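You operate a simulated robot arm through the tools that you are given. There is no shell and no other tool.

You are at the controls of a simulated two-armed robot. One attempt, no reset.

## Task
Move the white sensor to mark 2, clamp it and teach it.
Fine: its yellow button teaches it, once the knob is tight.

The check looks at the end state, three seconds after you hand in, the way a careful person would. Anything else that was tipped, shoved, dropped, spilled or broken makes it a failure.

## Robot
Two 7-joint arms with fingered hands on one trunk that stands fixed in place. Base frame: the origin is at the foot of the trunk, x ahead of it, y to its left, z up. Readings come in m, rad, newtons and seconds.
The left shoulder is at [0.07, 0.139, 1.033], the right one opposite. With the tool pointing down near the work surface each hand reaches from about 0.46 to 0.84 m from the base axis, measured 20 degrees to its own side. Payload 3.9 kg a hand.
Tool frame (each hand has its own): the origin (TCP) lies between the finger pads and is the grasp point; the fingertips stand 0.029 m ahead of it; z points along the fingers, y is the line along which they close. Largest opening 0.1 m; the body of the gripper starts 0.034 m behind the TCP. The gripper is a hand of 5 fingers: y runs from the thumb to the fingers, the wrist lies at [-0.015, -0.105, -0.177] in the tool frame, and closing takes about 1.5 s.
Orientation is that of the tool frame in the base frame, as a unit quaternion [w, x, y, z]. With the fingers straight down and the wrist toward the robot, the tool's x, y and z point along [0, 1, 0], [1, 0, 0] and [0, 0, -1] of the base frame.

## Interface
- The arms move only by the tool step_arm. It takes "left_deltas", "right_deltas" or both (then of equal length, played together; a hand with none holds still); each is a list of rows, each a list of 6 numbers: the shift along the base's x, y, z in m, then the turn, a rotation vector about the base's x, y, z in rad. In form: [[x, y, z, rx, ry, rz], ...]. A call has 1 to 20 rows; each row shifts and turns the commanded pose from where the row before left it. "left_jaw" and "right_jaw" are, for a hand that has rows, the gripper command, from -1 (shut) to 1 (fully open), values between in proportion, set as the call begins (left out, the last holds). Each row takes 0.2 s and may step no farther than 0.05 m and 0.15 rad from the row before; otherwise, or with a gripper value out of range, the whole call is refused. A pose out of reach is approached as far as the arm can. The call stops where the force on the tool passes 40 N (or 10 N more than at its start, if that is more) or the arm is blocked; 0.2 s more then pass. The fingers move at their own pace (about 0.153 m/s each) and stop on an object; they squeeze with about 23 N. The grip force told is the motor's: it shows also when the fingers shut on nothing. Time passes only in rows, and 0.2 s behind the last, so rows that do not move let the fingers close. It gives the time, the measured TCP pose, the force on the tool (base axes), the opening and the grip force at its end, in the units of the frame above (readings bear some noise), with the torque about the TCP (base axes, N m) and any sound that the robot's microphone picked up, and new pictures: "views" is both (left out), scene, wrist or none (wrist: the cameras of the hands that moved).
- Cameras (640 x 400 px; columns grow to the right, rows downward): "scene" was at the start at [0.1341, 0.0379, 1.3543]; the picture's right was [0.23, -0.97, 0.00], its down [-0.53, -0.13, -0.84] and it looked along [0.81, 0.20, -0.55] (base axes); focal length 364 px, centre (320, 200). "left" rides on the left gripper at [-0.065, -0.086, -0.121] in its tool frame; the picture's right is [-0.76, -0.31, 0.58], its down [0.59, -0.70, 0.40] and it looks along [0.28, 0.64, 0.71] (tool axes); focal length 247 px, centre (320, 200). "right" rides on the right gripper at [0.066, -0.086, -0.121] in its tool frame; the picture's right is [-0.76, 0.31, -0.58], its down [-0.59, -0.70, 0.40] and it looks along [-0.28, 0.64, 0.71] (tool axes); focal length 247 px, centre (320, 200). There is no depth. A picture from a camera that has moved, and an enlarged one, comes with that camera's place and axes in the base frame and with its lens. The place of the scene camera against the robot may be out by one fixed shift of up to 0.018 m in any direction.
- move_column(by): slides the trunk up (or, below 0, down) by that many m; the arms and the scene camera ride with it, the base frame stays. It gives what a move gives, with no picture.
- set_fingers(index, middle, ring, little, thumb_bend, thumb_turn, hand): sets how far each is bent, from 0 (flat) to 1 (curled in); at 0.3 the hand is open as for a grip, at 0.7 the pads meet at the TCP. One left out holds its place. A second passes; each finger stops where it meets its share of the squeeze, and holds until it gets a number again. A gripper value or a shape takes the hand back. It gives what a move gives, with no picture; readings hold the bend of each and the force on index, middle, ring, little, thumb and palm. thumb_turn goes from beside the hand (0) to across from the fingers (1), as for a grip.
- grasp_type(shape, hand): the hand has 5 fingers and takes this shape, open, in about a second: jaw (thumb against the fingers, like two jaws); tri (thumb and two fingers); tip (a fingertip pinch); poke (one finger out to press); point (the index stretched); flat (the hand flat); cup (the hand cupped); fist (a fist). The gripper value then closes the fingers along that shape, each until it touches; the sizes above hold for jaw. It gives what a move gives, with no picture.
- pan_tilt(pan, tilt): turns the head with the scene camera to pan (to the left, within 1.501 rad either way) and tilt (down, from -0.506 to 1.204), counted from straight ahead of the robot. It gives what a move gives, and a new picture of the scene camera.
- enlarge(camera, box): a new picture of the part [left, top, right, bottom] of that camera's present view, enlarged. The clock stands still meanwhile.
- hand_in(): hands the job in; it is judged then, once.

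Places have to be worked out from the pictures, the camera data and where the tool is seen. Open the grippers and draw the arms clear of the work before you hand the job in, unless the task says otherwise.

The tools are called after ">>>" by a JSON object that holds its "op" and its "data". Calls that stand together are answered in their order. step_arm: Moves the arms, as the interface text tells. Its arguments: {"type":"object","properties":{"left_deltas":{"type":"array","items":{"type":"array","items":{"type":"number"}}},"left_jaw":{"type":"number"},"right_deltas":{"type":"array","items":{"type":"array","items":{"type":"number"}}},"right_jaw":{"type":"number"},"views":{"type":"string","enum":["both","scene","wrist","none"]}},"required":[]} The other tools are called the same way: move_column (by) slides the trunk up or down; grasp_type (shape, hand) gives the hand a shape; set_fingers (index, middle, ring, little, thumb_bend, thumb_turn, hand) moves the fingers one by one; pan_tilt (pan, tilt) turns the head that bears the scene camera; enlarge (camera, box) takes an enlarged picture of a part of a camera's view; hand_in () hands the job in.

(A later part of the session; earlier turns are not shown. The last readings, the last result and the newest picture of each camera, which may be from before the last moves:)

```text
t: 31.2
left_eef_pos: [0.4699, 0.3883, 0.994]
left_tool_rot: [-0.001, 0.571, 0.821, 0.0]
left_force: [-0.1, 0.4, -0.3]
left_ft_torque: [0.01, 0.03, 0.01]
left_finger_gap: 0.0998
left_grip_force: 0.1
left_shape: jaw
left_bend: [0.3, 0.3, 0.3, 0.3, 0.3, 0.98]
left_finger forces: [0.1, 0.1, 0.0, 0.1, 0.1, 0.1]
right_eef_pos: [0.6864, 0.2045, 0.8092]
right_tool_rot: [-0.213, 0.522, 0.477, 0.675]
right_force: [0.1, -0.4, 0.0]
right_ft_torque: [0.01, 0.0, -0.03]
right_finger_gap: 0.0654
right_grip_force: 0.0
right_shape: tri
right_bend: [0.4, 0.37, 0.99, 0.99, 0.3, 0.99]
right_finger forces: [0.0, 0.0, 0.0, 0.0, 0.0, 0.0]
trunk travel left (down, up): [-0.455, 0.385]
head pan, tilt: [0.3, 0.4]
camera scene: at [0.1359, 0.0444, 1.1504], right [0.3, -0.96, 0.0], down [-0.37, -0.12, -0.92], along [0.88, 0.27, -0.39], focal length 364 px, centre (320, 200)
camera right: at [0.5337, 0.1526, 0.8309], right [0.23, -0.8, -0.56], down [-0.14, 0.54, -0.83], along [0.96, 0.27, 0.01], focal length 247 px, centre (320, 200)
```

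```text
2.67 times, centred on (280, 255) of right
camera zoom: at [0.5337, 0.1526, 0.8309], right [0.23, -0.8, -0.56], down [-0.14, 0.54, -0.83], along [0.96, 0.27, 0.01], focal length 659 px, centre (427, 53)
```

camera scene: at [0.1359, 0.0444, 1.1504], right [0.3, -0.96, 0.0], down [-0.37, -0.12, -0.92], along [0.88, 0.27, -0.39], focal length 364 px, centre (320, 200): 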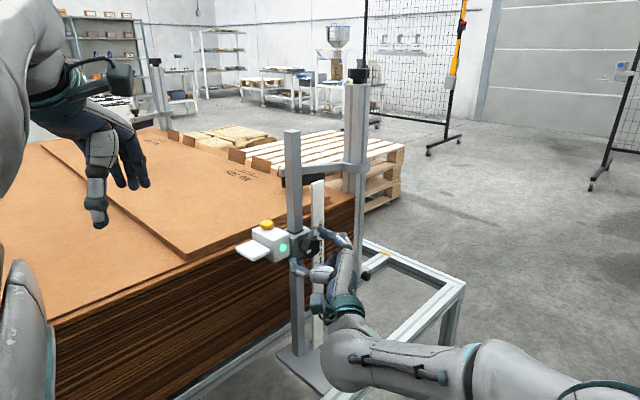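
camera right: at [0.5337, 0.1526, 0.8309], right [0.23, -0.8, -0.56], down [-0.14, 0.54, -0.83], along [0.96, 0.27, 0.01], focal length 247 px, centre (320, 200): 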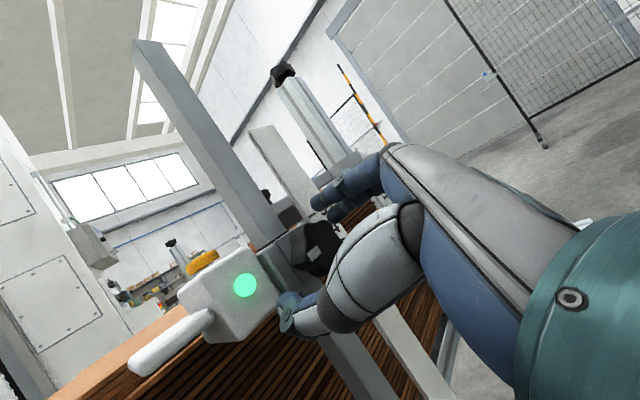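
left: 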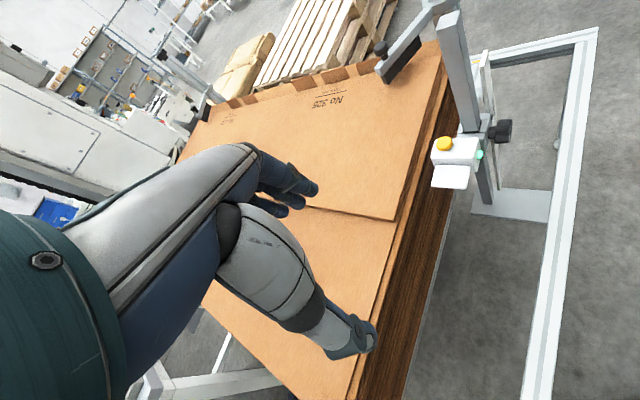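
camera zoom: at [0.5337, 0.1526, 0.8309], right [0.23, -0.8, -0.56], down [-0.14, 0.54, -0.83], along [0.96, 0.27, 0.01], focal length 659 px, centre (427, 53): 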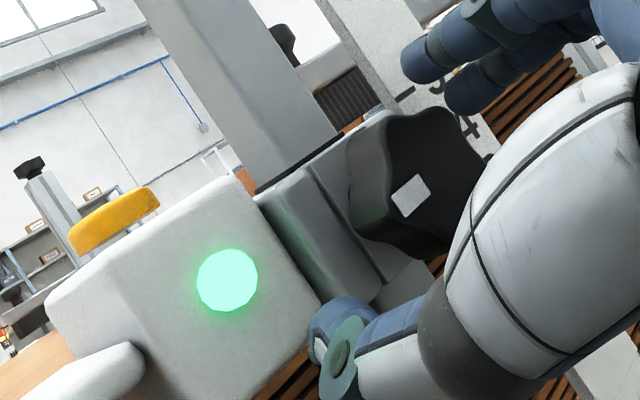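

The knob sits between the thumb and two fingers, with no contact yet. I'll close the grip on it.

>>> {"op": "step_arm", "data": {"right_deltas": [[0, 0, 0, 0, 0, 0], [0, 0, 0, 0, 0, 0], [0, 0, 0, 0, 0, 0], [0, 0, 0, 0, 0, 0], [0, 0, 0, 0, 0, 0], [0, 0, 0, 0, 0, 0], [0, 0, 0, 0, 0, 0], [0, 0, 0, 0, 0, 0]], "right_jaw": -1, "views": "none"}}

>>> {"op": "enlarge", "data": {"camera": "scene", "box": [250, 210, 370, 285]}}

>>> {"op": "enlarge", "data": {"camera": "right", "box": [160, 180, 400, 330]}}

```text
t: 33.0
left_eef_pos: [0.4698, 0.3901, 0.9936]
left_tool_rot: [0.0, 0.571, 0.821, -0.001]
left_force: [-0.2, 0.5, -0.3]
left_ft_torque: [0.0, -0.02, 0.02]
left_finger_gap: 0.0997
left_grip_force: 0.1
left_shape: jaw
left_bend: [0.3, 0.3, 0.3, 0.3, 0.3, 0.98]
left_finger forces: [0.1, 0.0, 0.0, 0.0, 0.0, 0.1]
right_eef_pos: [0.6855, 0.2047, 0.8078]
right_tool_rot: [-0.213, 0.521, 0.477, 0.675]
right_force: [0.6, 0.7, -2.0]
right_ft_torque: [-0.03, -0.05, 0.01]
right_finger_gap: 0.029
right_grip_force: 22.9
right_shape: tri
right_bend: [0.75, 0.52, 1.0, 1.0, 0.46, 1.0]
right_finger forces: [8.2, 10.6, 0.0, 0.1, 21.4, 0.1]
trunk travel left (down, up): [-0.455, 0.385]
head pan, tilt: [0.3, 0.4]
```

```text
5.33 times, centred on (310, 248) of scene
camera zoom: at [0.1363, 0.0446, 1.1504], right [0.3, -0.96, 0.0], down [-0.37, -0.12, -0.92], along [0.88, 0.27, -0.39], focal length 1942 px, centre (373, -53)
```

zoom: 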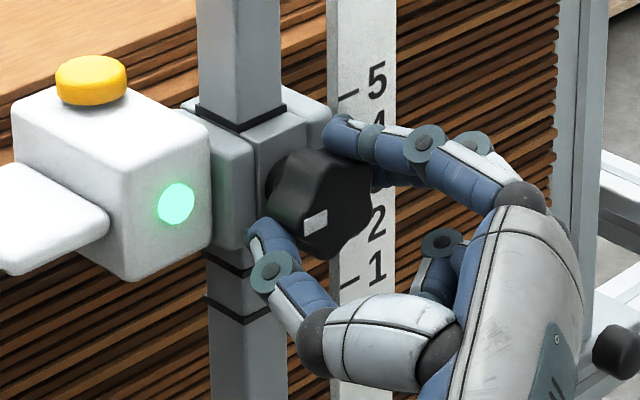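

```text
2.67 times, centred on (280, 255) of right
camera zoom: at [0.5338, 0.1528, 0.8305], right [0.23, -0.8, -0.56], down [-0.14, 0.54, -0.83], along [0.96, 0.27, 0.01], focal length 659 px, centre (427, 53)
```

zoom: 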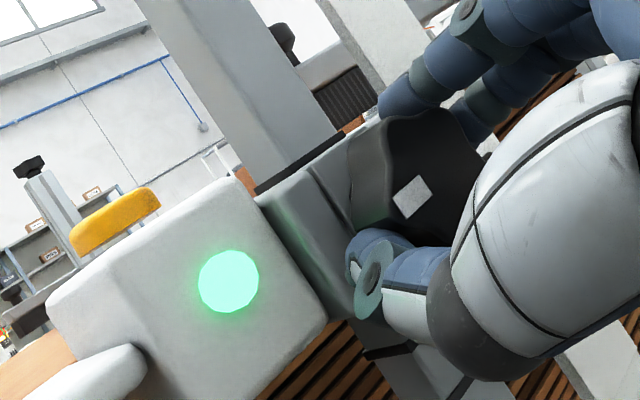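

The grip is firm: thumb 21 N against the index and middle finger. I'll turn counter-clockwise to loosen, a little at first, and watch the torque.

>>> {"op": "step_arm", "data": {"right_deltas": [[0, 0, 0, -0.04, -0.0693, 0], [0, 0, 0, -0.04, -0.0693, 0], [0, 0, 0, -0.04, -0.0693, 0]], "views": "none"}}

>>> {"op": "enlarge", "data": {"camera": "scene", "box": [250, 210, 370, 285]}}

```text
t: 33.9
left_eef_pos: [0.47, 0.3906, 0.9944]
left_tool_rot: [0.0, 0.571, 0.821, 0.0]
left_force: [-0.1, 0.1, -0.2]
left_ft_torque: [0.0, 0.03, -0.01]
left_finger_gap: 0.0998
left_grip_force: 0.1
left_shape: jaw
left_bend: [0.3, 0.3, 0.3, 0.3, 0.3, 0.98]
left_finger forces: [0.0, 0.0, 0.1, 0.1, 0.0, 0.1]
right_eef_pos: [0.6859, 0.2055, 0.8077]
right_tool_rot: [-0.13, 0.461, 0.536, 0.695]
right_force: [-0.8, -0.8, -3.2]
right_ft_torque: [-0.02, 0.06, 0.01]
right_finger_gap: 0.0294
right_grip_force: 22.5
right_shape: tri
right_bend: [0.75, 0.52, 1.0, 1.0, 0.46, 1.0]
right_finger forces: [8.3, 11.0, 0.1, 0.1, 22.2, 0.0]
trunk travel left (down, up): [-0.455, 0.385]
head pan, tilt: [0.3, 0.4]
```

```text
5.33 times, centred on (310, 248) of scene
camera zoom: at [0.1363, 0.0444, 1.1504], right [0.3, -0.96, 0.0], down [-0.37, -0.12, -0.92], along [0.88, 0.27, -0.39], focal length 1942 px, centre (373, -53)
```

zoom: 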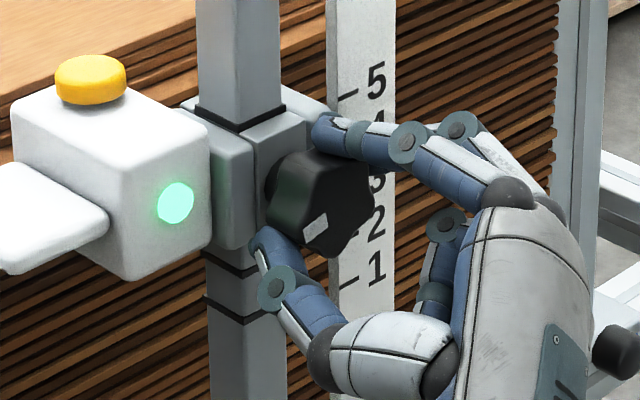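

The white mark shows the knob turning with the hand, at low torque. I'll continue loosening and watch the vertical force for the carriage's weight.

>>> {"op": "step_arm", "data": {"right_deltas": [[0, 0, 0, -0.05, -0.0866, 0], [0, 0, 0, -0.05, -0.0866, 0], [0, 0, 0, -0.05, -0.0866, 0], [0, 0, 0, -0.05, -0.0866, 0]], "views": "none"}}

>>> {"op": "enlarge", "data": {"camera": "scene", "box": [250, 210, 370, 285]}}

```text
t: 34.9
left_eef_pos: [0.4703, 0.3889, 0.9938]
left_tool_rot: [0.0, 0.572, 0.82, 0.0]
left_force: [1.0, -1.0, -0.2]
left_ft_torque: [-0.01, -0.02, 0.03]
left_finger_gap: 0.0997
left_grip_force: 0.1
left_shape: jaw
left_bend: [0.3, 0.3, 0.3, 0.3, 0.3, 0.98]
left_finger forces: [0.0, 0.0, 0.0, 0.0, 0.0, 0.0]
right_eef_pos: [0.6853, 0.2044, 0.8079]
right_tool_rot: [0.01, 0.345, 0.617, 0.708]
right_force: [0.3, -1.9, -4.1]
right_ft_torque: [-0.01, 0.06, -0.08]
right_finger_gap: 0.0291
right_grip_force: 23.3
right_shape: tri
right_bend: [0.75, 0.52, 1.0, 1.0, 0.46, 1.0]
right_finger forces: [8.4, 11.6, 0.0, 0.0, 22.6, 0.1]
trunk travel left (down, up): [-0.455, 0.385]
head pan, tilt: [0.3, 0.4]
```

```text
5.33 times, centred on (310, 248) of scene
camera zoom: at [0.1367, 0.0442, 1.1503], right [0.3, -0.96, 0.0], down [-0.37, -0.11, -0.92], along [0.88, 0.27, -0.39], focal length 1942 px, centre (373, -53)
```

zoom: 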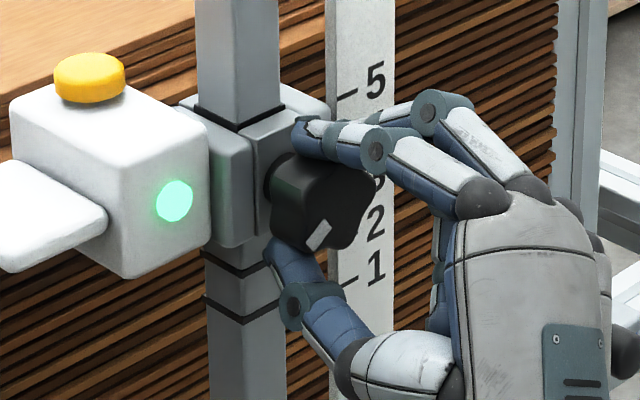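

The knob has turned about 37° and the force on the hand is slowly growing downwards. I'll test with a tiny 4 mm downward move whether the carriage is free yet.

>>> {"op": "step_arm", "data": {"right_deltas": [[0, 0, -0.002, 0, 0, 0], [0, 0, -0.002, 0, 0, 0], [0, 0, 0, 0, 0, 0]], "views": "none"}}

>>> {"op": "enlarge", "data": {"camera": "scene", "box": [250, 210, 370, 285]}}

```text
t: 35.6
left_eef_pos: [0.4707, 0.3905, 0.9942]
left_tool_rot: [0.0, 0.571, 0.821, 0.0]
left_force: [-0.7, -0.3, 1.1]
left_ft_torque: [0.0, 0.0, -0.01]
left_finger_gap: 0.0999
left_grip_force: 0.1
left_shape: jaw
left_bend: [0.3, 0.3, 0.3, 0.3, 0.3, 0.98]
left_finger forces: [0.0, 0.0, 0.1, 0.0, 0.1, 0.0]
right_eef_pos: [0.6843, 0.2051, 0.8071]
right_tool_rot: [0.01, 0.345, 0.616, 0.708]
right_force: [3.9, 0.3, 2.6]
right_ft_torque: [0.17, -0.1, -0.09]
right_finger_gap: 0.0286
right_grip_force: 22.7
right_shape: tri
right_bend: [0.75, 0.52, 1.0, 1.0, 0.46, 1.0]
right_finger forces: [10.9, 13.0, 0.0, 0.0, 19.3, 0.0]
trunk travel left (down, up): [-0.455, 0.385]
head pan, tilt: [0.3, 0.4]
```

```text
5.33 times, centred on (310, 248) of scene
camera zoom: at [0.1359, 0.0442, 1.1505], right [0.3, -0.96, 0.0], down [-0.37, -0.11, -0.92], along [0.88, 0.27, -0.39], focal length 1942 px, centre (373, -53)
```

zoom: 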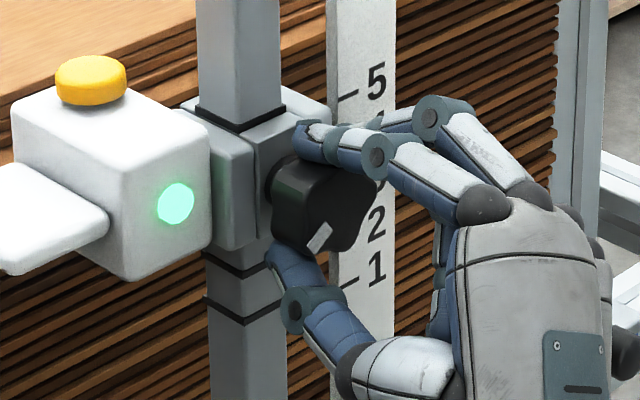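

The carriage is still clamped: it moved only 0.8 mm. I'll undo that offset and loosen further.

>>> {"op": "step_arm", "data": {"right_deltas": [[0, 0, 0.002, 0, 0, 0], [0, 0, 0.002, 0, 0, 0], [0, 0, 0, -0.05, -0.0866, 0], [0, 0, 0, -0.05, -0.0866, 0], [0, 0, 0, -0.05, -0.0866, 0], [0, 0, 0, -0.05, -0.0866, 0], [0, 0, 0, -0.05, -0.0866, 0]], "views": "none"}}

>>> {"op": "enlarge", "data": {"camera": "scene", "box": [250, 210, 370, 285]}}

```text
t: 37.2
left_eef_pos: [0.47, 0.3899, 0.9934]
left_tool_rot: [0.0, 0.571, 0.821, -0.001]
left_force: [-0.2, 0.3, -0.5]
left_ft_torque: [0.02, 0.0, 0.0]
left_finger_gap: 0.1
left_grip_force: 0.0
left_shape: jaw
left_bend: [0.3, 0.3, 0.3, 0.3, 0.3, 0.98]
left_finger forces: [0.0, 0.0, 0.0, 0.0, 0.0, 0.0]
right_eef_pos: [0.6859, 0.2043, 0.8086]
right_tool_rot: [0.185, 0.181, 0.683, 0.683]
right_force: [2.8, -0.6, -3.4]
right_ft_torque: [0.06, 0.03, -0.04]
right_finger_gap: 0.0286
right_grip_force: 22.9
right_shape: tri
right_bend: [0.75, 0.52, 1.0, 1.0, 0.47, 1.0]
right_finger forces: [9.0, 11.7, 0.0, 0.0, 23.6, 0.0]
trunk travel left (down, up): [-0.455, 0.385]
head pan, tilt: [0.3, 0.4]
```

```text
5.33 times, centred on (310, 248) of scene
camera zoom: at [0.137, 0.0445, 1.1503], right [0.3, -0.96, 0.0], down [-0.37, -0.12, -0.92], along [0.88, 0.27, -0.39], focal length 1942 px, centre (373, -53)
```

zoom: 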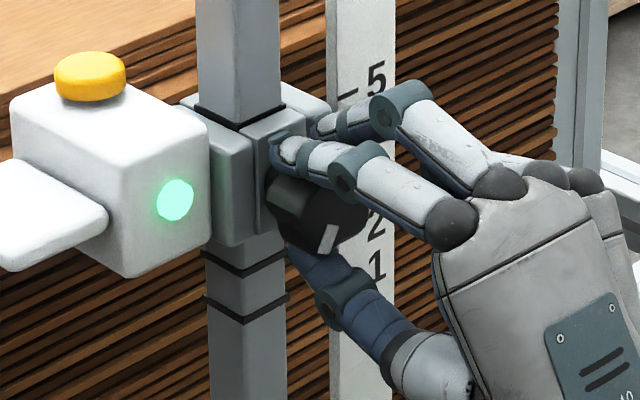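

The knob has turned about 70° and the grip holds. I'll turn a further 0.5 rad.

>>> {"op": "step_arm", "data": {"right_deltas": [[0, 0, 0, -0.05, -0.0866, 0], [0, 0, 0, -0.05, -0.0866, 0], [0, 0, 0, -0.05, -0.0866, 0], [0, 0, 0, -0.05, -0.0866, 0], [0, 0, 0, -0.05, -0.0866, 0]], "views": "wrist"}}

>>> {"op": "enlarge", "data": {"camera": "scene", "box": [250, 210, 370, 285]}}

```text
t: 38.5
left_eef_pos: [0.4727, 0.3913, 0.9918]
left_tool_rot: [0.0, 0.572, 0.82, -0.002]
left_force: [-0.2, 0.2, 0.0]
left_ft_torque: [-0.02, -0.01, -0.04]
left_finger_gap: 0.0998
left_grip_force: 0.0
left_shape: jaw
left_bend: [0.3, 0.3, 0.3, 0.3, 0.3, 0.98]
left_finger forces: [0.0, 0.0, 0.1, 0.1, 0.0, 0.0]
right_eef_pos: [0.684, 0.2028, 0.8067]
right_tool_rot: [0.347, 0.008, 0.708, 0.615]
right_force: [20.4, 15.6, -0.6]
right_ft_torque: [0.15, 0.0, -0.13]
right_finger_gap: 0.0256
right_grip_force: 23.2
right_shape: tri
right_bend: [0.75, 0.53, 1.0, 1.0, 0.53, 1.0]
right_finger forces: [6.6, 11.3, 0.0, 0.0, 21.3, 0.0]
right hand out of reach, approached as far as the arm can: row 5
trunk travel left (down, up): [-0.455, 0.385]
head pan, tilt: [0.3, 0.4]
camera right: at [0.6092, 0.1065, 0.6988], right [0.16, -0.76, 0.64], down [0.94, -0.08, -0.33], along [0.3, 0.65, 0.7], focal length 247 px, centre (320, 200)
```

right: 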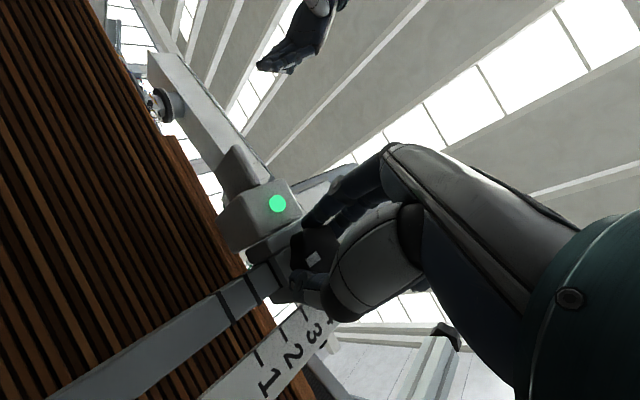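

```text
5.33 times, centred on (310, 248) of scene
camera zoom: at [0.1391, 0.0467, 1.15], right [0.3, -0.95, 0.0], down [-0.37, -0.12, -0.92], along [0.88, 0.27, -0.39], focal length 1942 px, centre (373, -53)
```

zoom: 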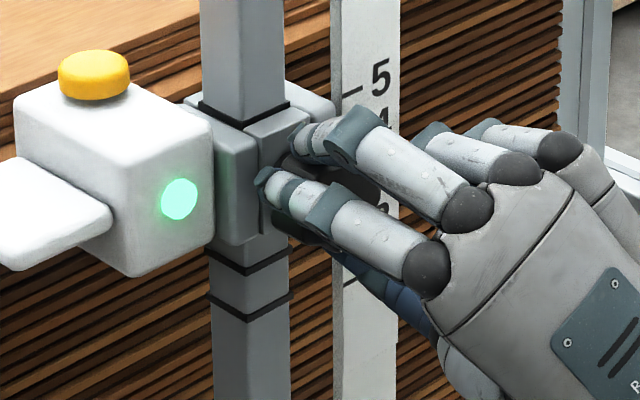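

The arm is at its reach limit here and pulls on the knob at about 25 N. I'll back off slightly in roll to relieve that, then test again whether the carriage slides.

>>> {"op": "step_arm", "data": {"right_deltas": [[0.001, 0.001, 0.001, 0.05, 0.0866, 0], [0, 0, 0, 0, 0, 0]], "views": "none"}}

>>> {"op": "step_arm", "data": {"right_deltas": [[0, 0, -0.002, 0, 0, 0], [0, 0, -0.002, 0, 0, 0], [0, 0, 0, 0, 0, 0]], "views": "none"}}

>>> {"op": "enlarge", "data": {"camera": "scene", "box": [250, 210, 370, 285]}}

```text
t: 39.0
left_eef_pos: [0.4711, 0.3913, 0.9915]
left_tool_rot: [-0.001, 0.571, 0.821, -0.002]
left_force: [-1.6, 0.1, -0.5]
left_ft_torque: [0.02, 0.0, -0.02]
left_finger_gap: 0.1001
left_grip_force: 0.0
left_shape: jaw
left_bend: [0.3, 0.3, 0.3, 0.3, 0.3, 0.98]
left_finger forces: [0.0, 0.0, 0.0, 0.0, 0.0, 0.0]
right_eef_pos: [0.6851, 0.203, 0.8083]
right_tool_rot: [0.314, 0.043, 0.707, 0.633]
right_force: [12.3, 13.4, -5.1]
right_ft_torque: [-0.04, -0.02, -0.03]
right_finger_gap: 0.0258
right_grip_force: 23.1
right_shape: tri
right_bend: [0.75, 0.53, 1.0, 1.0, 0.53, 1.0]
right_finger forces: [8.6, 9.9, 0.1, 0.0, 21.6, 0.0]
trunk travel left (down, up): [-0.455, 0.385]
head pan, tilt: [0.3, 0.4]
```

```text
t: 39.9
left_eef_pos: [0.4713, 0.3909, 0.9915]
left_tool_rot: [0.0, 0.572, 0.821, -0.001]
left_force: [-0.1, -0.2, 0.0]
left_ft_torque: [-0.02, 0.02, 0.0]
left_finger_gap: 0.0997
left_grip_force: 0.1
left_shape: jaw
left_bend: [0.3, 0.3, 0.3, 0.3, 0.3, 0.98]
left_finger forces: [0.1, 0.0, 0.0, 0.0, 0.1, 0.0]
right_eef_pos: [0.6843, 0.2033, 0.8066]
right_tool_rot: [0.316, 0.042, 0.706, 0.633]
right_force: [14.1, 15.3, 2.6]
right_ft_torque: [0.1, -0.07, -0.05]
right_finger_gap: 0.0253
right_grip_force: 22.9
right_shape: tri
right_bend: [0.75, 0.53, 1.0, 1.0, 0.53, 1.0]
right_finger forces: [8.7, 12.5, 0.0, 0.0, 19.0, 0.1]
trunk travel left (down, up): [-0.455, 0.385]
head pan, tilt: [0.3, 0.4]
```

```text
5.33 times, centred on (310, 248) of scene
camera zoom: at [0.1377, 0.0464, 1.1502], right [0.3, -0.96, 0.0], down [-0.37, -0.12, -0.92], along [0.88, 0.27, -0.39], focal length 1942 px, centre (373, -53)
```

zoom: 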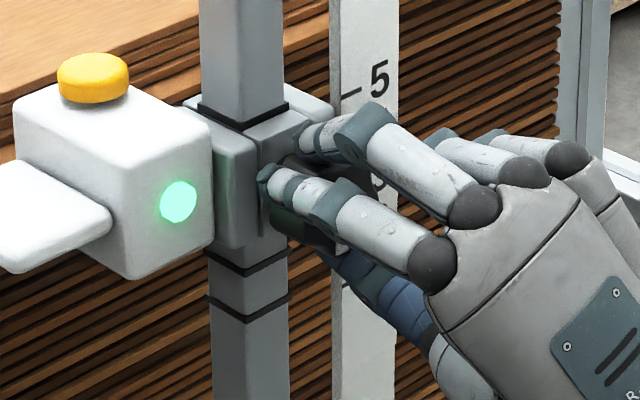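

The carriage is still clamped, since it didn't move. I'll undo the push, open, back out 4 cm and roll the hand back for a second bite.

>>> {"op": "step_arm", "data": {"right_deltas": [[0, 0, 0.002, 0, 0, 0], [0, 0, 0.002, 0, 0, 0]], "views": "none"}}

>>> {"op": "step_arm", "data": {"right_deltas": [[0, 0, 0, 0, 0, 0], [0, 0, 0, 0, 0, 0], [0, 0, 0, 0, 0, 0], [0, 0, 0, 0, 0, 0]], "right_jaw": 0.4, "views": "none"}}

>>> {"op": "enlarge", "data": {"camera": "scene", "box": [250, 210, 370, 285]}}

```text
t: 40.5
left_eef_pos: [0.4712, 0.3912, 0.991]
left_tool_rot: [0.001, 0.571, 0.821, -0.002]
left_force: [-0.5, -0.2, 0.9]
left_ft_torque: [0.0, 0.02, 0.0]
left_finger_gap: 0.0998
left_grip_force: 0.0
left_shape: jaw
left_bend: [0.3, 0.3, 0.3, 0.3, 0.3, 0.98]
left_finger forces: [0.1, 0.0, 0.1, 0.1, 0.0, 0.0]
right_eef_pos: [0.6842, 0.2032, 0.8062]
right_tool_rot: [0.314, 0.042, 0.707, 0.632]
right_force: [11.9, 12.8, -3.6]
right_ft_torque: [0.02, -0.02, -0.05]
right_finger_gap: 0.0256
right_grip_force: 22.8
right_shape: tri
right_bend: [0.75, 0.53, 1.0, 1.0, 0.53, 1.0]
right_finger forces: [8.7, 10.2, 0.0, 0.0, 21.6, 0.1]
trunk travel left (down, up): [-0.455, 0.385]
head pan, tilt: [0.3, 0.4]
```

```text
t: 41.5
left_eef_pos: [0.4698, 0.3898, 0.9942]
left_tool_rot: [0.0, 0.572, 0.82, -0.001]
left_force: [-0.2, -0.2, 0.4]
left_ft_torque: [0.01, 0.0, -0.01]
left_finger_gap: 0.0997
left_grip_force: 0.2
left_shape: jaw
left_bend: [0.3, 0.3, 0.3, 0.3, 0.3, 0.98]
left_finger forces: [0.0, 0.0, 0.0, 0.0, 0.1, 0.0]
right_eef_pos: [0.6826, 0.2019, 0.8092]
right_tool_rot: [0.316, 0.042, 0.705, 0.633]
right_force: [-0.5, -1.2, -0.3]
right_ft_torque: [0.02, -0.01, -0.02]
right_finger_gap: 0.0698
right_grip_force: 0.0
right_shape: tri
right_bend: [0.41, 0.36, 0.99, 0.99, 0.31, 0.99]
right_finger forces: [0.1, 0.0, 0.1, 0.0, 0.1, 0.1]
trunk travel left (down, up): [-0.455, 0.385]
head pan, tilt: [0.3, 0.4]
```

```text
5.33 times, centred on (310, 248) of scene
camera zoom: at [0.1361, 0.0445, 1.1504], right [0.3, -0.96, 0.0], down [-0.37, -0.12, -0.92], along [0.88, 0.27, -0.39], focal length 1942 px, centre (373, -53)
```

zoom: 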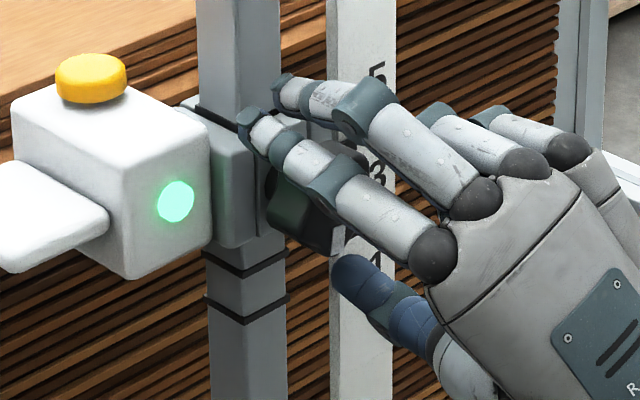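

The carriage stayed put. I'll back out and roll the hand to about -78° for the next bite.

>>> {"op": "step_arm", "data": {"right_deltas": [[-0.0055, -0.0095, 0, 0, 0, 0], [-0.0055, -0.0095, 0, 0, 0, 0], [-0.0055, -0.0095, 0, 0, 0, 0], [-0.0055, -0.0095, 0, 0, 0, 0], [0, 0, 0, 0.0678, 0.1174, 0], [0, 0, 0, 0.0678, 0.1174, 0], [0, 0, 0, 0.0678, 0.1174, 0], [0, 0, 0, 0.0678, 0.1174, 0], [0, 0, 0, 0.0678, 0.1174, 0], [0, 0, 0, 0.0678, 0.1174, 0], [0, 0, 0, 0.0678, 0.1174, 0], [0, 0, 0, 0.0678, 0.1174, 0], [0, 0, 0, 0.0678, 0.1174, 0], [0, 0, 0, 0.0678, 0.1174, 0], [0, 0, 0, 0.0678, 0.1174, 0], [0, 0, 0, 0.0678, 0.1174, 0], [0, 0, 0, 0.0678, 0.1174, 0]], "views": "wrist"}}

>>> {"op": "enlarge", "data": {"camera": "scene", "box": [250, 210, 370, 285]}}

```text
t: 45.0
left_eef_pos: [0.4697, 0.3893, 0.9935]
left_tool_rot: [0.0, 0.571, 0.821, 0.0]
left_force: [-0.6, 0.3, -0.2]
left_ft_torque: [0.01, -0.02, 0.03]
left_finger_gap: 0.1
left_grip_force: 0.0
left_shape: jaw
left_bend: [0.3, 0.3, 0.3, 0.3, 0.3, 0.98]
left_finger forces: [0.0, 0.1, 0.0, 0.0, 0.1, 0.0]
right_eef_pos: [0.6607, 0.1634, 0.8114]
right_tool_rot: [-0.287, 0.572, 0.415, 0.647]
right_force: [0.6, 0.2, 0.3]
right_ft_torque: [-0.03, -0.02, 0.02]
right_finger_gap: 0.0696
right_grip_force: 0.1
right_shape: tri
right_bend: [0.41, 0.36, 0.99, 0.99, 0.3, 0.99]
right_finger forces: [0.0, 0.0, 0.1, 0.0, 0.0, 0.1]
trunk travel left (down, up): [-0.455, 0.385]
head pan, tilt: [0.3, 0.4]
camera right: at [0.5155, 0.1083, 0.8561], right [0.11, -0.73, -0.68], down [-0.29, 0.63, -0.72], along [0.95, 0.27, -0.14], focal length 247 px, centre (320, 200)
```

right: 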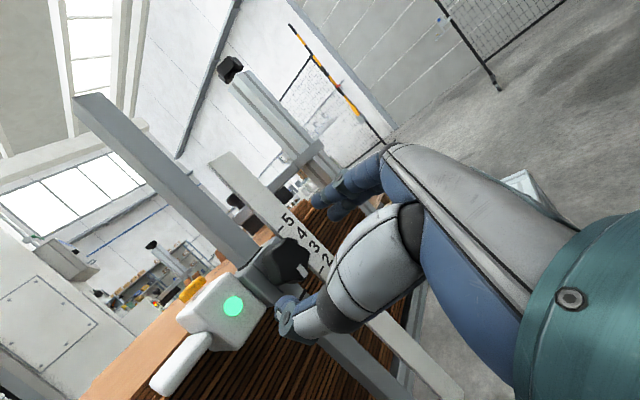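

```text
5.33 times, centred on (310, 248) of scene
camera zoom: at [0.1359, 0.0442, 1.1504], right [0.3, -0.96, 0.0], down [-0.37, -0.11, -0.92], along [0.88, 0.27, -0.39], focal length 1942 px, centre (373, -53)
```

zoom: 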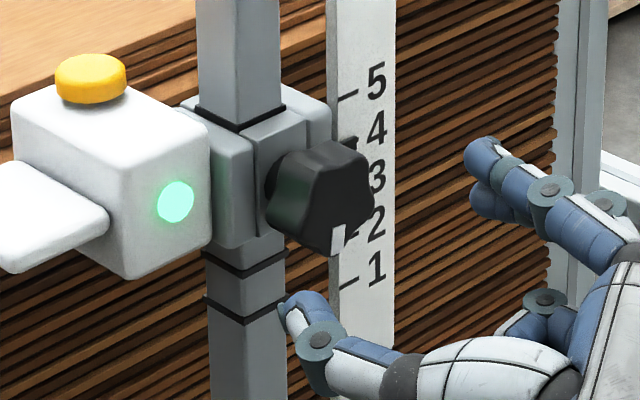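

The knob mark has moved from left to bottom, about 100° of real turn. I'll approach again at a roll near -70°.

>>> {"op": "step_arm", "data": {"right_deltas": [[0.004, 0.0069, -0.001, -0.07, -0.1212, 0], [0.004, 0.0069, -0.001, 0, 0, 0], [0.004, 0.0069, -0.001, 0, 0, 0], [0.004, 0.0069, 0, 0, 0, 0], [0.004, 0.0069, 0, 0, 0, 0], [0.0045, 0.007, 0, 0, 0, 0], [0, 0, 0, 0, 0, 0]], "right_jaw": 0.3, "views": "none"}}

>>> {"op": "enlarge", "data": {"camera": "scene", "box": [250, 210, 370, 285]}}

>>> {"op": "enlarge", "data": {"camera": "right", "box": [160, 180, 400, 330]}}

```text
t: 46.6
left_eef_pos: [0.4698, 0.3902, 0.994]
left_tool_rot: [0.0, 0.572, 0.82, 0.0]
left_force: [-0.7, -0.1, 0.2]
left_ft_torque: [-0.04, -0.03, 0.01]
left_finger_gap: 0.0999
left_grip_force: 0.0
left_shape: jaw
left_bend: [0.3, 0.3, 0.3, 0.3, 0.3, 0.98]
left_finger forces: [0.1, 0.1, 0.0, 0.0, 0.0, 0.0]
right_eef_pos: [0.6853, 0.2055, 0.807]
right_tool_rot: [-0.241, 0.542, 0.454, 0.665]
right_force: [0.0, -0.7, 0.5]
right_ft_torque: [0.0, -0.03, -0.03]
right_finger_gap: 0.065
right_grip_force: 0.1
right_shape: tri
right_bend: [0.4, 0.37, 0.99, 0.99, 0.3, 0.99]
right_finger forces: [0.1, 0.0, 0.1, 0.0, 0.0, 0.0]
trunk travel left (down, up): [-0.455, 0.385]
head pan, tilt: [0.3, 0.4]
```

```text
5.33 times, centred on (310, 248) of scene
camera zoom: at [0.136, 0.0443, 1.1504], right [0.3, -0.96, 0.0], down [-0.37, -0.12, -0.92], along [0.88, 0.27, -0.39], focal length 1942 px, centre (373, -53)
```

zoom: 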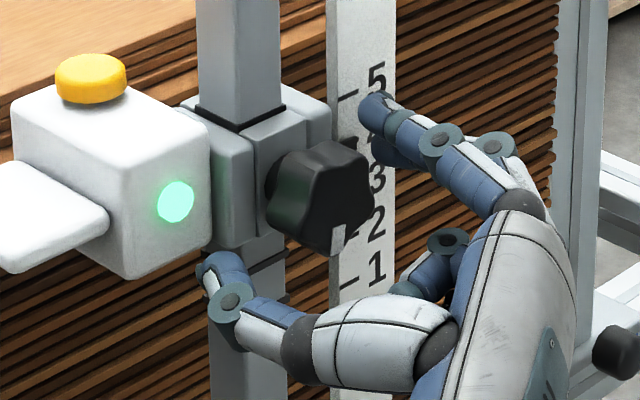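

```text
2.67 times, centred on (280, 255) of right
camera zoom: at [0.5351, 0.1526, 0.8379], right [0.19, -0.77, -0.61], down [-0.2, 0.57, -0.79], along [0.96, 0.27, -0.04], focal length 659 px, centre (427, 53)
```

zoom: 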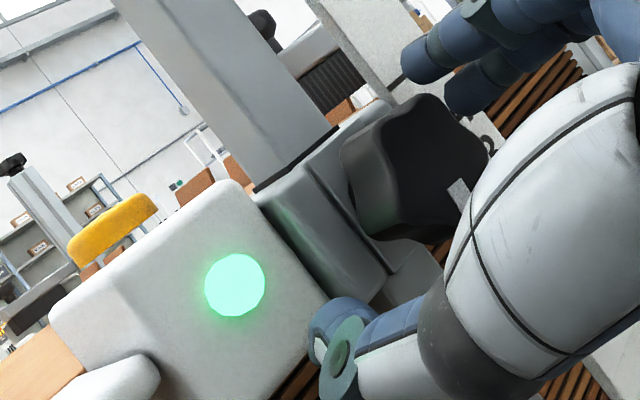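

The fingers straddle the knob again, free of the box. I'll close and turn counter-clockwise in steps.

>>> {"op": "step_arm", "data": {"right_deltas": [[0, 0, 0, 0, 0, 0], [0, 0, 0, 0, 0, 0], [0, 0, 0, 0, 0, 0], [0, 0, 0, 0, 0, 0], [0, 0, 0, 0, 0, 0], [0, 0, 0, 0, 0, 0], [0, 0, 0, 0, 0, 0], [0, 0, 0, 0, 0, 0]], "right_jaw": -1, "views": "none"}}

>>> {"op": "step_arm", "data": {"right_deltas": [[0, 0, 0, -0.05, -0.0866, 0], [0, 0, 0, -0.05, -0.0866, 0], [0, 0, 0, -0.05, -0.0866, 0], [0, 0, 0, -0.05, -0.0866, 0], [0, 0, 0, 0, 0, 0]], "views": "none"}}

>>> {"op": "enlarge", "data": {"camera": "scene", "box": [250, 210, 370, 285]}}

```text
t: 48.5
left_eef_pos: [0.4701, 0.3891, 0.9922]
left_tool_rot: [0.001, 0.572, 0.82, 0.001]
left_force: [0.0, 0.1, -0.5]
left_ft_torque: [-0.02, 0.01, -0.01]
left_finger_gap: 0.0999
left_grip_force: 0.0
left_shape: jaw
left_bend: [0.3, 0.3, 0.3, 0.3, 0.3, 0.98]
left_finger forces: [0.1, 0.0, 0.0, 0.1, 0.0, 0.0]
right_eef_pos: [0.6848, 0.2059, 0.8058]
right_tool_rot: [-0.241, 0.542, 0.455, 0.665]
right_force: [-0.5, 0.8, -1.8]
right_ft_torque: [-0.03, 0.0, 0.01]
right_finger_gap: 0.0311
right_grip_force: 22.8
right_shape: tri
right_bend: [0.45, 0.5, 1.0, 1.0, 0.48, 1.0]
right_finger forces: [10.2, 10.2, 0.0, 0.0, 21.9, 0.0]
trunk travel left (down, up): [-0.455, 0.385]
head pan, tilt: [0.3, 0.4]
```

```text
t: 49.6
left_eef_pos: [0.4707, 0.3885, 0.9935]
left_tool_rot: [0.0, 0.571, 0.821, 0.0]
left_force: [0.3, 0.0, 0.3]
left_ft_torque: [-0.01, -0.01, 0.0]
left_finger_gap: 0.0998
left_grip_force: 0.0
left_shape: jaw
left_bend: [0.3, 0.3, 0.3, 0.3, 0.3, 0.98]
left_finger forces: [0.0, 0.0, 0.0, 0.0, 0.1, 0.0]
right_eef_pos: [0.6849, 0.2062, 0.8066]
right_tool_rot: [-0.103, 0.441, 0.553, 0.699]
right_force: [2.1, 1.7, -4.1]
right_ft_torque: [-0.01, 0.01, -0.05]
right_finger_gap: 0.0306
right_grip_force: 23.0
right_shape: tri
right_bend: [0.45, 0.5, 1.0, 1.0, 0.48, 1.0]
right_finger forces: [10.3, 10.4, 0.0, 0.0, 22.8, 0.2]
trunk travel left (down, up): [-0.455, 0.385]
head pan, tilt: [0.3, 0.4]
```

```text
5.33 times, centred on (310, 248) of scene
camera zoom: at [0.1368, 0.0449, 1.1503], right [0.3, -0.96, 0.0], down [-0.37, -0.12, -0.92], along [0.88, 0.27, -0.39], focal length 1942 px, centre (373, -53)
```

zoom: 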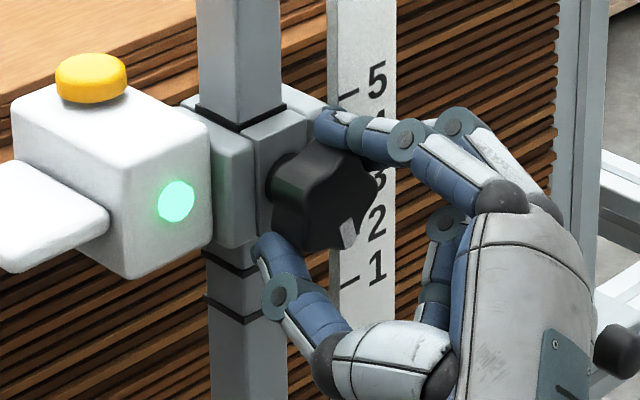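

The knob is turning with the hand, now about 125° in total. I'll continue 0.4 rad, then test sliding.

>>> {"op": "step_arm", "data": {"right_deltas": [[0, 0, 0, -0.05, -0.0866, 0], [0, 0, 0, -0.05, -0.0866, 0], [0, 0, 0, -0.05, -0.0866, 0], [0, 0, 0, -0.05, -0.0866, 0], [0, 0, 0, 0, 0, 0]], "views": "none"}}

>>> {"op": "step_arm", "data": {"right_deltas": [[0, 0, -0.003, 0, 0, 0], [0, 0, -0.003, 0, 0, 0], [0, 0, 0, 0, 0, 0]], "views": "none"}}

>>> {"op": "enlarge", "data": {"camera": "scene", "box": [250, 210, 370, 285]}}

```text
t: 50.9
left_eef_pos: [0.4707, 0.3899, 0.9932]
left_tool_rot: [0.0, 0.572, 0.82, -0.001]
left_force: [0.2, 0.5, -0.1]
left_ft_torque: [0.01, -0.03, 0.02]
left_finger_gap: 0.0996
left_grip_force: 0.0
left_shape: jaw
left_bend: [0.3, 0.3, 0.3, 0.3, 0.3, 0.98]
left_finger forces: [0.0, 0.0, 0.0, 0.0, 0.0, 0.0]
right_eef_pos: [0.6862, 0.2051, 0.8057]
right_tool_rot: [0.038, 0.322, 0.629, 0.706]
right_force: [8.1, 0.6, -4.1]
right_ft_torque: [0.0, 0.11, -0.15]
right_finger_gap: 0.0303
right_grip_force: 23.1
right_shape: tri
right_bend: [0.45, 0.51, 1.0, 1.0, 0.48, 1.0]
right_finger forces: [8.6, 12.3, 0.0, 0.0, 20.6, 0.0]
trunk travel left (down, up): [-0.455, 0.385]
head pan, tilt: [0.3, 0.4]
```

```text
t: 51.6
left_eef_pos: [0.4701, 0.3899, 0.9928]
left_tool_rot: [-0.001, 0.572, 0.821, 0.0]
left_force: [0.8, 0.2, 0.1]
left_ft_torque: [-0.01, 0.02, 0.0]
left_finger_gap: 0.0996
left_grip_force: 0.0
left_shape: jaw
left_bend: [0.3, 0.3, 0.3, 0.3, 0.3, 0.98]
left_finger forces: [0.1, 0.0, 0.1, 0.1, 0.0, 0.0]
right_eef_pos: [0.6862, 0.205, 0.8021]
right_tool_rot: [0.037, 0.32, 0.629, 0.708]
right_force: [9.0, 2.1, 5.6]
right_ft_torque: [0.23, 0.01, -0.14]
right_finger_gap: 0.03
right_grip_force: 23.2
right_shape: tri
right_bend: [0.44, 0.5, 1.0, 1.0, 0.5, 1.0]
right_finger forces: [11.9, 14.2, 0.1, 0.1, 18.2, 0.1]
trunk travel left (down, up): [-0.455, 0.385]
head pan, tilt: [0.3, 0.4]
```

```text
5.33 times, centred on (310, 248) of scene
camera zoom: at [0.1365, 0.0445, 1.1504], right [0.3, -0.96, 0.0], down [-0.37, -0.12, -0.92], along [0.88, 0.27, -0.39], focal length 1942 px, centre (373, -53)
```

zoom: 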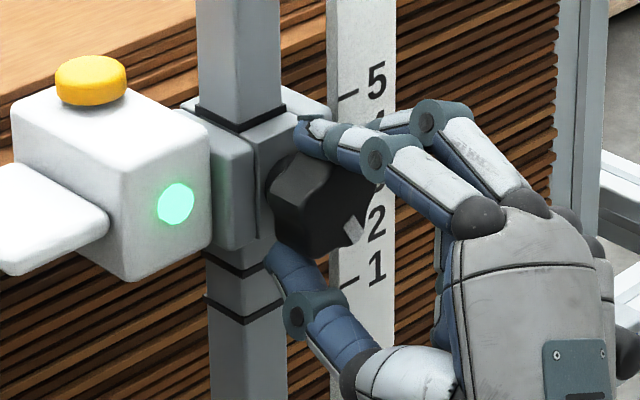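

The carriage is still clamped at about 150°. I'll undo the push and keep loosening.

>>> {"op": "step_arm", "data": {"right_deltas": [[0, 0, 0.003, 0, 0, 0], [0, 0, 0.003, 0, 0, 0], [0, 0, 0, -0.05, -0.0866, 0], [0, 0, 0, -0.05, -0.0866, 0], [0, 0, 0, -0.05, -0.0866, 0], [0, 0, 0, -0.05, -0.0866, 0], [0, 0, 0, -0.05, -0.0866, 0], [0, 0, 0, -0.05, -0.0866, 0], [0, 0, 0, 0, 0, 0]], "views": "none"}}

>>> {"op": "enlarge", "data": {"camera": "scene", "box": [250, 210, 370, 285]}}

```text
t: 53.6
left_eef_pos: [0.4729, 0.3883, 0.9926]
left_tool_rot: [-0.001, 0.572, 0.82, -0.001]
left_force: [-0.8, -0.3, 0.4]
left_ft_torque: [-0.02, 0.02, -0.01]
left_finger_gap: 0.0997
left_grip_force: 0.0
left_shape: jaw
left_bend: [0.3, 0.3, 0.3, 0.3, 0.3, 0.98]
left_finger forces: [0.0, 0.0, 0.0, 0.1, 0.0, 0.0]
right_eef_pos: [0.6872, 0.204, 0.8041]
right_tool_rot: [0.243, 0.122, 0.696, 0.665]
right_force: [26.9, -4.8, -0.6]
right_ft_torque: [0.4, 0.56, -0.59]
right_finger_gap: 0.0276
right_grip_force: 23.2
right_shape: tri
right_bend: [0.76, 0.53, 1.0, 1.0, 0.73, 0.94]
right_finger forces: [8.1, 29.9, 0.0, 0.0, 19.7, 0.0]
trunk travel left (down, up): [-0.455, 0.385]
head pan, tilt: [0.3, 0.4]
```

```text
5.33 times, centred on (310, 248) of scene
camera zoom: at [0.1402, 0.0436, 1.1499], right [0.3, -0.96, 0.0], down [-0.38, -0.11, -0.92], along [0.88, 0.27, -0.39], focal length 1942 px, centre (373, -53)
```

zoom: 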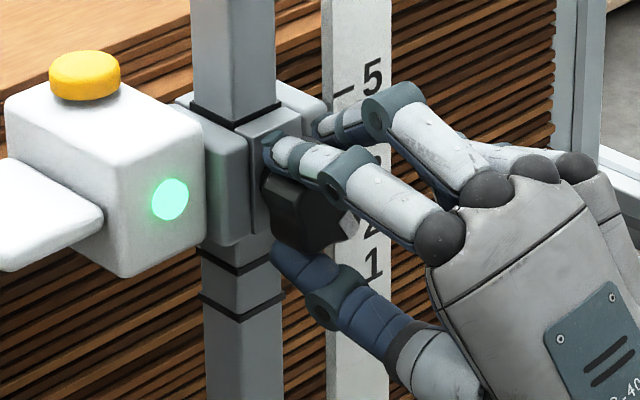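

The knob now resists at about 0.7 N·m and the hand slipped on it, so it seems to have reached its loosening stop at about 155°. I'll relieve the strain by rolling back a bit, then look.

>>> {"op": "step_arm", "data": {"right_deltas": [[0, 0, 0, 0.05, 0.0866, 0], [0, 0, 0, 0.05, 0.0866, 0], [0, 0, 0, 0.04, 0.0693, 0], [0, 0, 0, 0, 0, 0]], "views": "wrist"}}

>>> {"op": "enlarge", "data": {"camera": "scene", "box": [250, 210, 370, 285]}}

```text
t: 54.6
left_eef_pos: [0.4717, 0.3889, 0.9924]
left_tool_rot: [-0.001, 0.571, 0.821, -0.001]
left_force: [-1.0, -0.3, 0.4]
left_ft_torque: [0.02, 0.02, 0.01]
left_finger_gap: 0.0998
left_grip_force: 0.1
left_shape: jaw
left_bend: [0.3, 0.3, 0.3, 0.3, 0.3, 0.98]
left_finger forces: [0.0, 0.1, 0.0, 0.1, 0.1, 0.0]
right_eef_pos: [0.6862, 0.204, 0.8039]
right_tool_rot: [0.147, 0.218, 0.672, 0.692]
right_force: [8.9, -6.1, -7.0]
right_ft_torque: [0.05, 0.2, -0.26]
right_finger_gap: 0.0289
right_grip_force: 22.3
right_shape: tri
right_bend: [0.76, 0.51, 1.0, 1.0, 0.5, 0.98]
right_finger forces: [9.0, 19.6, 0.1, 0.0, 22.6, 0.0]
trunk travel left (down, up): [-0.455, 0.385]
head pan, tilt: [0.3, 0.4]
camera right: at [0.5614, 0.1376, 0.7255], right [0.39, -0.89, 0.23], down [0.64, 0.09, -0.76], along [0.66, 0.44, 0.61], focal length 247 px, centre (320, 200)
```

right: 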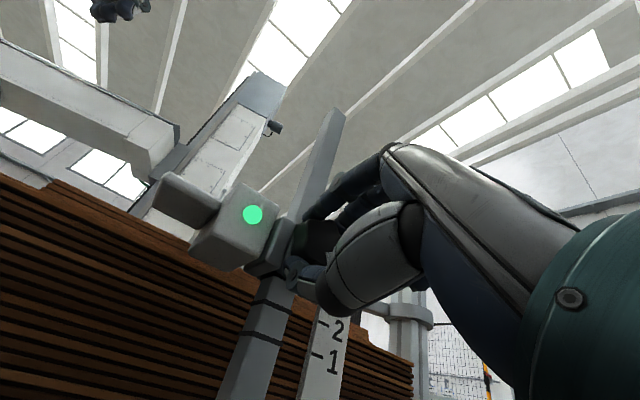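

```text
5.33 times, centred on (310, 248) of scene
camera zoom: at [0.1383, 0.0438, 1.1501], right [0.3, -0.96, 0.0], down [-0.37, -0.11, -0.92], along [0.88, 0.27, -0.39], focal length 1942 px, centre (373, -53)
```

zoom: 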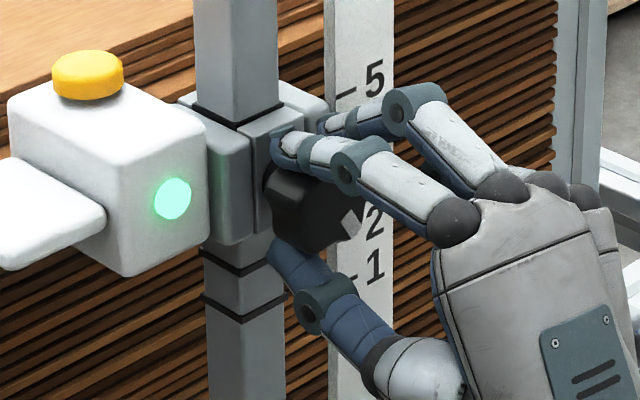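

The strain is relieved, and the knob is at about 165° by its mark. I'll test sliding again with a bigger 10 mm downward command, in small rows.

>>> {"op": "step_arm", "data": {"right_deltas": [[0, 0, -0.0025, 0, 0, 0], [0, 0, -0.0025, 0, 0, 0], [0, 0, -0.0025, 0, 0, 0], [0, 0, -0.0025, 0, 0, 0], [0, 0, 0, 0, 0, 0]], "views": "none"}}

>>> {"op": "enlarge", "data": {"camera": "scene", "box": [250, 210, 370, 285]}}

```text
t: 55.9
left_eef_pos: [0.4702, 0.3903, 0.9936]
left_tool_rot: [-0.001, 0.572, 0.82, 0.001]
left_force: [1.3, -0.5, -0.3]
left_ft_torque: [-0.01, 0.02, 0.0]
left_finger_gap: 0.0996
left_grip_force: 0.0
left_shape: jaw
left_bend: [0.3, 0.3, 0.3, 0.3, 0.3, 0.98]
left_finger forces: [0.0, 0.1, 0.0, 0.0, 0.0, 0.0]
right_eef_pos: [0.6869, 0.2055, 0.7974]
right_tool_rot: [0.148, 0.217, 0.672, 0.692]
right_force: [10.3, -1.6, 5.9]
right_ft_torque: [0.35, 0.03, -0.3]
right_finger_gap: 0.0289
right_grip_force: 22.7
right_shape: tri
right_bend: [0.45, 0.49, 1.0, 1.0, 0.73, 0.98]
right_finger forces: [11.7, 20.2, 0.1, 0.0, 16.4, 0.0]
trunk travel left (down, up): [-0.455, 0.385]
head pan, tilt: [0.3, 0.4]
```

```text
5.33 times, centred on (310, 248) of scene
camera zoom: at [0.1366, 0.0438, 1.1504], right [0.3, -0.96, 0.0], down [-0.37, -0.11, -0.92], along [0.88, 0.27, -0.39], focal length 1942 px, centre (373, -53)
```

zoom: 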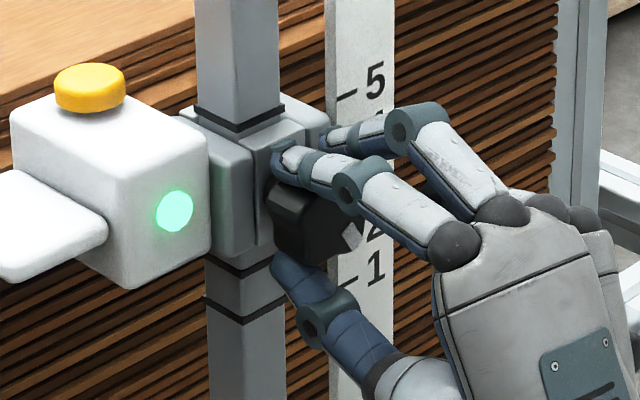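

The carriage slides now: the button and box dropped about 4 mm with friction holding them. The marks are about 20 mm apart, so I need 40 mm in total. I'll slide on down another 30 mm slowly.

>>> {"op": "step_arm", "data": {"right_deltas": [[0, 0, -0.0025, 0, 0, 0], [0, 0, -0.0025, 0, 0, 0], [0, 0, -0.0025, 0, 0, 0], [0, 0, -0.0025, 0, 0, 0], [0, 0, -0.0025, 0, 0, 0], [0, 0, -0.0025, 0, 0, 0], [0, 0, -0.0025, 0, 0, 0], [0, 0, -0.0025, 0, 0, 0], [0, 0, -0.0025, 0, 0, 0], [0, 0, -0.0025, 0, 0, 0], [0, 0, -0.0025, 0, 0, 0], [0, 0, -0.0025, 0, 0, 0], [0, 0, 0, 0, 0, 0]], "views": "wrist"}}

>>> {"op": "enlarge", "data": {"camera": "scene", "box": [250, 210, 370, 285]}}

```text
t: 58.6
left_eef_pos: [0.4709, 0.3882, 0.9926]
left_tool_rot: [0.0, 0.572, 0.82, -0.001]
left_force: [-0.8, 0.5, 0.2]
left_ft_torque: [0.01, -0.01, 0.0]
left_finger_gap: 0.0998
left_grip_force: 0.0
left_shape: jaw
left_bend: [0.3, 0.3, 0.3, 0.3, 0.3, 0.98]
left_finger forces: [0.1, 0.1, 0.0, 0.0, 0.0, 0.1]
right_eef_pos: [0.6866, 0.2054, 0.7641]
right_tool_rot: [0.148, 0.219, 0.673, 0.691]
right_force: [6.5, -4.0, -4.7]
right_ft_torque: [0.07, 0.16, -0.2]
right_finger_gap: 0.0293
right_grip_force: 22.8
right_shape: tri
right_bend: [0.76, 0.5, 1.0, 1.0, 0.74, 0.98]
right_finger forces: [9.6, 18.0, 0.0, 0.1, 22.0, 0.1]
trunk travel left (down, up): [-0.455, 0.385]
head pan, tilt: [0.3, 0.4]
camera right: at [0.5614, 0.1375, 0.6844], right [0.39, -0.89, 0.23], down [0.64, 0.09, -0.76], along [0.66, 0.44, 0.61], focal length 247 px, centre (320, 200)
```

right: 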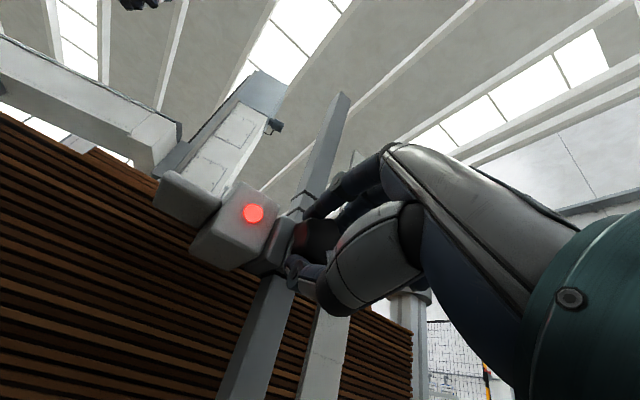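

```text
5.33 times, centred on (310, 248) of scene
camera zoom: at [0.1377, 0.044, 1.1501], right [0.3, -0.96, 0.0], down [-0.37, -0.11, -0.92], along [0.88, 0.27, -0.39], focal length 1942 px, centre (373, -53)
```

zoom: 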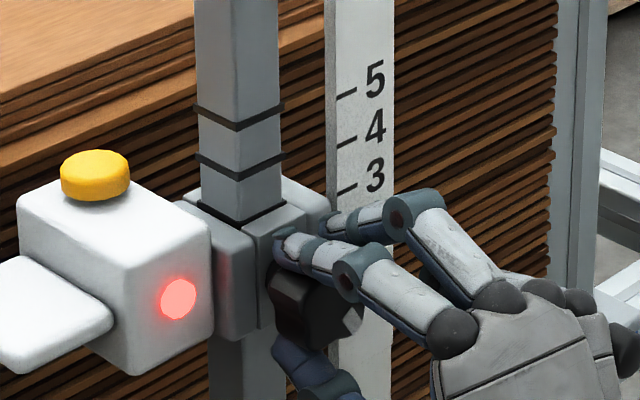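

The lamp turned red, as expected when the sensor is moved. By lamp pixel shift and TCP travel, the carriage is about 39–40 mm down and hanging on the hand. I'll keep hold and turn clockwise to clamp it here.

>>> {"op": "step_arm", "data": {"right_deltas": [[0, 0, 0, 0.05, 0.0866, 0], [0, 0, 0, 0.05, 0.0866, 0], [0, 0, 0, 0.05, 0.0866, 0], [0, 0, 0, 0.05, 0.0866, 0], [0, 0, 0, 0, 0, 0]], "views": "none"}}

>>> {"op": "enlarge", "data": {"camera": "scene", "box": [250, 210, 370, 285]}}

```text
t: 59.9
left_eef_pos: [0.4691, 0.3899, 0.9934]
left_tool_rot: [0.001, 0.571, 0.821, 0.0]
left_force: [0.1, 0.2, -0.1]
left_ft_torque: [-0.01, 0.0, -0.02]
left_finger_gap: 0.0999
left_grip_force: 0.1
left_shape: jaw
left_bend: [0.3, 0.3, 0.3, 0.3, 0.3, 0.98]
left_finger forces: [0.1, 0.0, 0.0, 0.1, 0.0, 0.1]
right_eef_pos: [0.6844, 0.2068, 0.7672]
right_tool_rot: [0.007, 0.345, 0.617, 0.707]
right_force: [-5.4, -3.3, -6.8]
right_ft_torque: [-0.15, 0.06, 0.07]
right_finger_gap: 0.0297
right_grip_force: 23.0
right_shape: tri
right_bend: [0.76, 0.5, 1.0, 1.0, 0.48, 1.0]
right_finger forces: [11.2, 14.9, 0.0, 0.1, 24.0, 0.1]
trunk travel left (down, up): [-0.455, 0.385]
head pan, tilt: [0.3, 0.4]
```

```text
5.33 times, centred on (310, 248) of scene
camera zoom: at [0.1362, 0.0444, 1.1504], right [0.3, -0.96, 0.0], down [-0.37, -0.12, -0.92], along [0.88, 0.27, -0.39], focal length 1942 px, centre (373, -53)
```

zoom: 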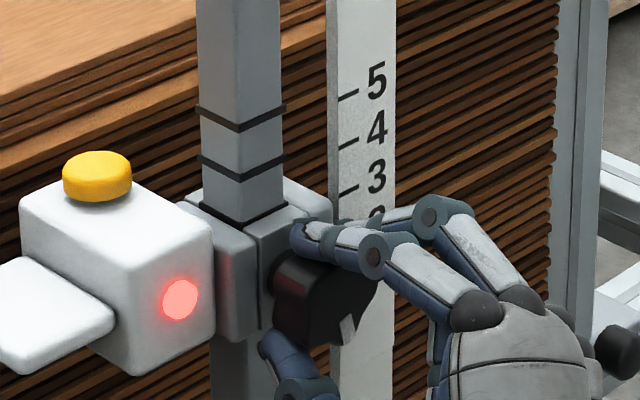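

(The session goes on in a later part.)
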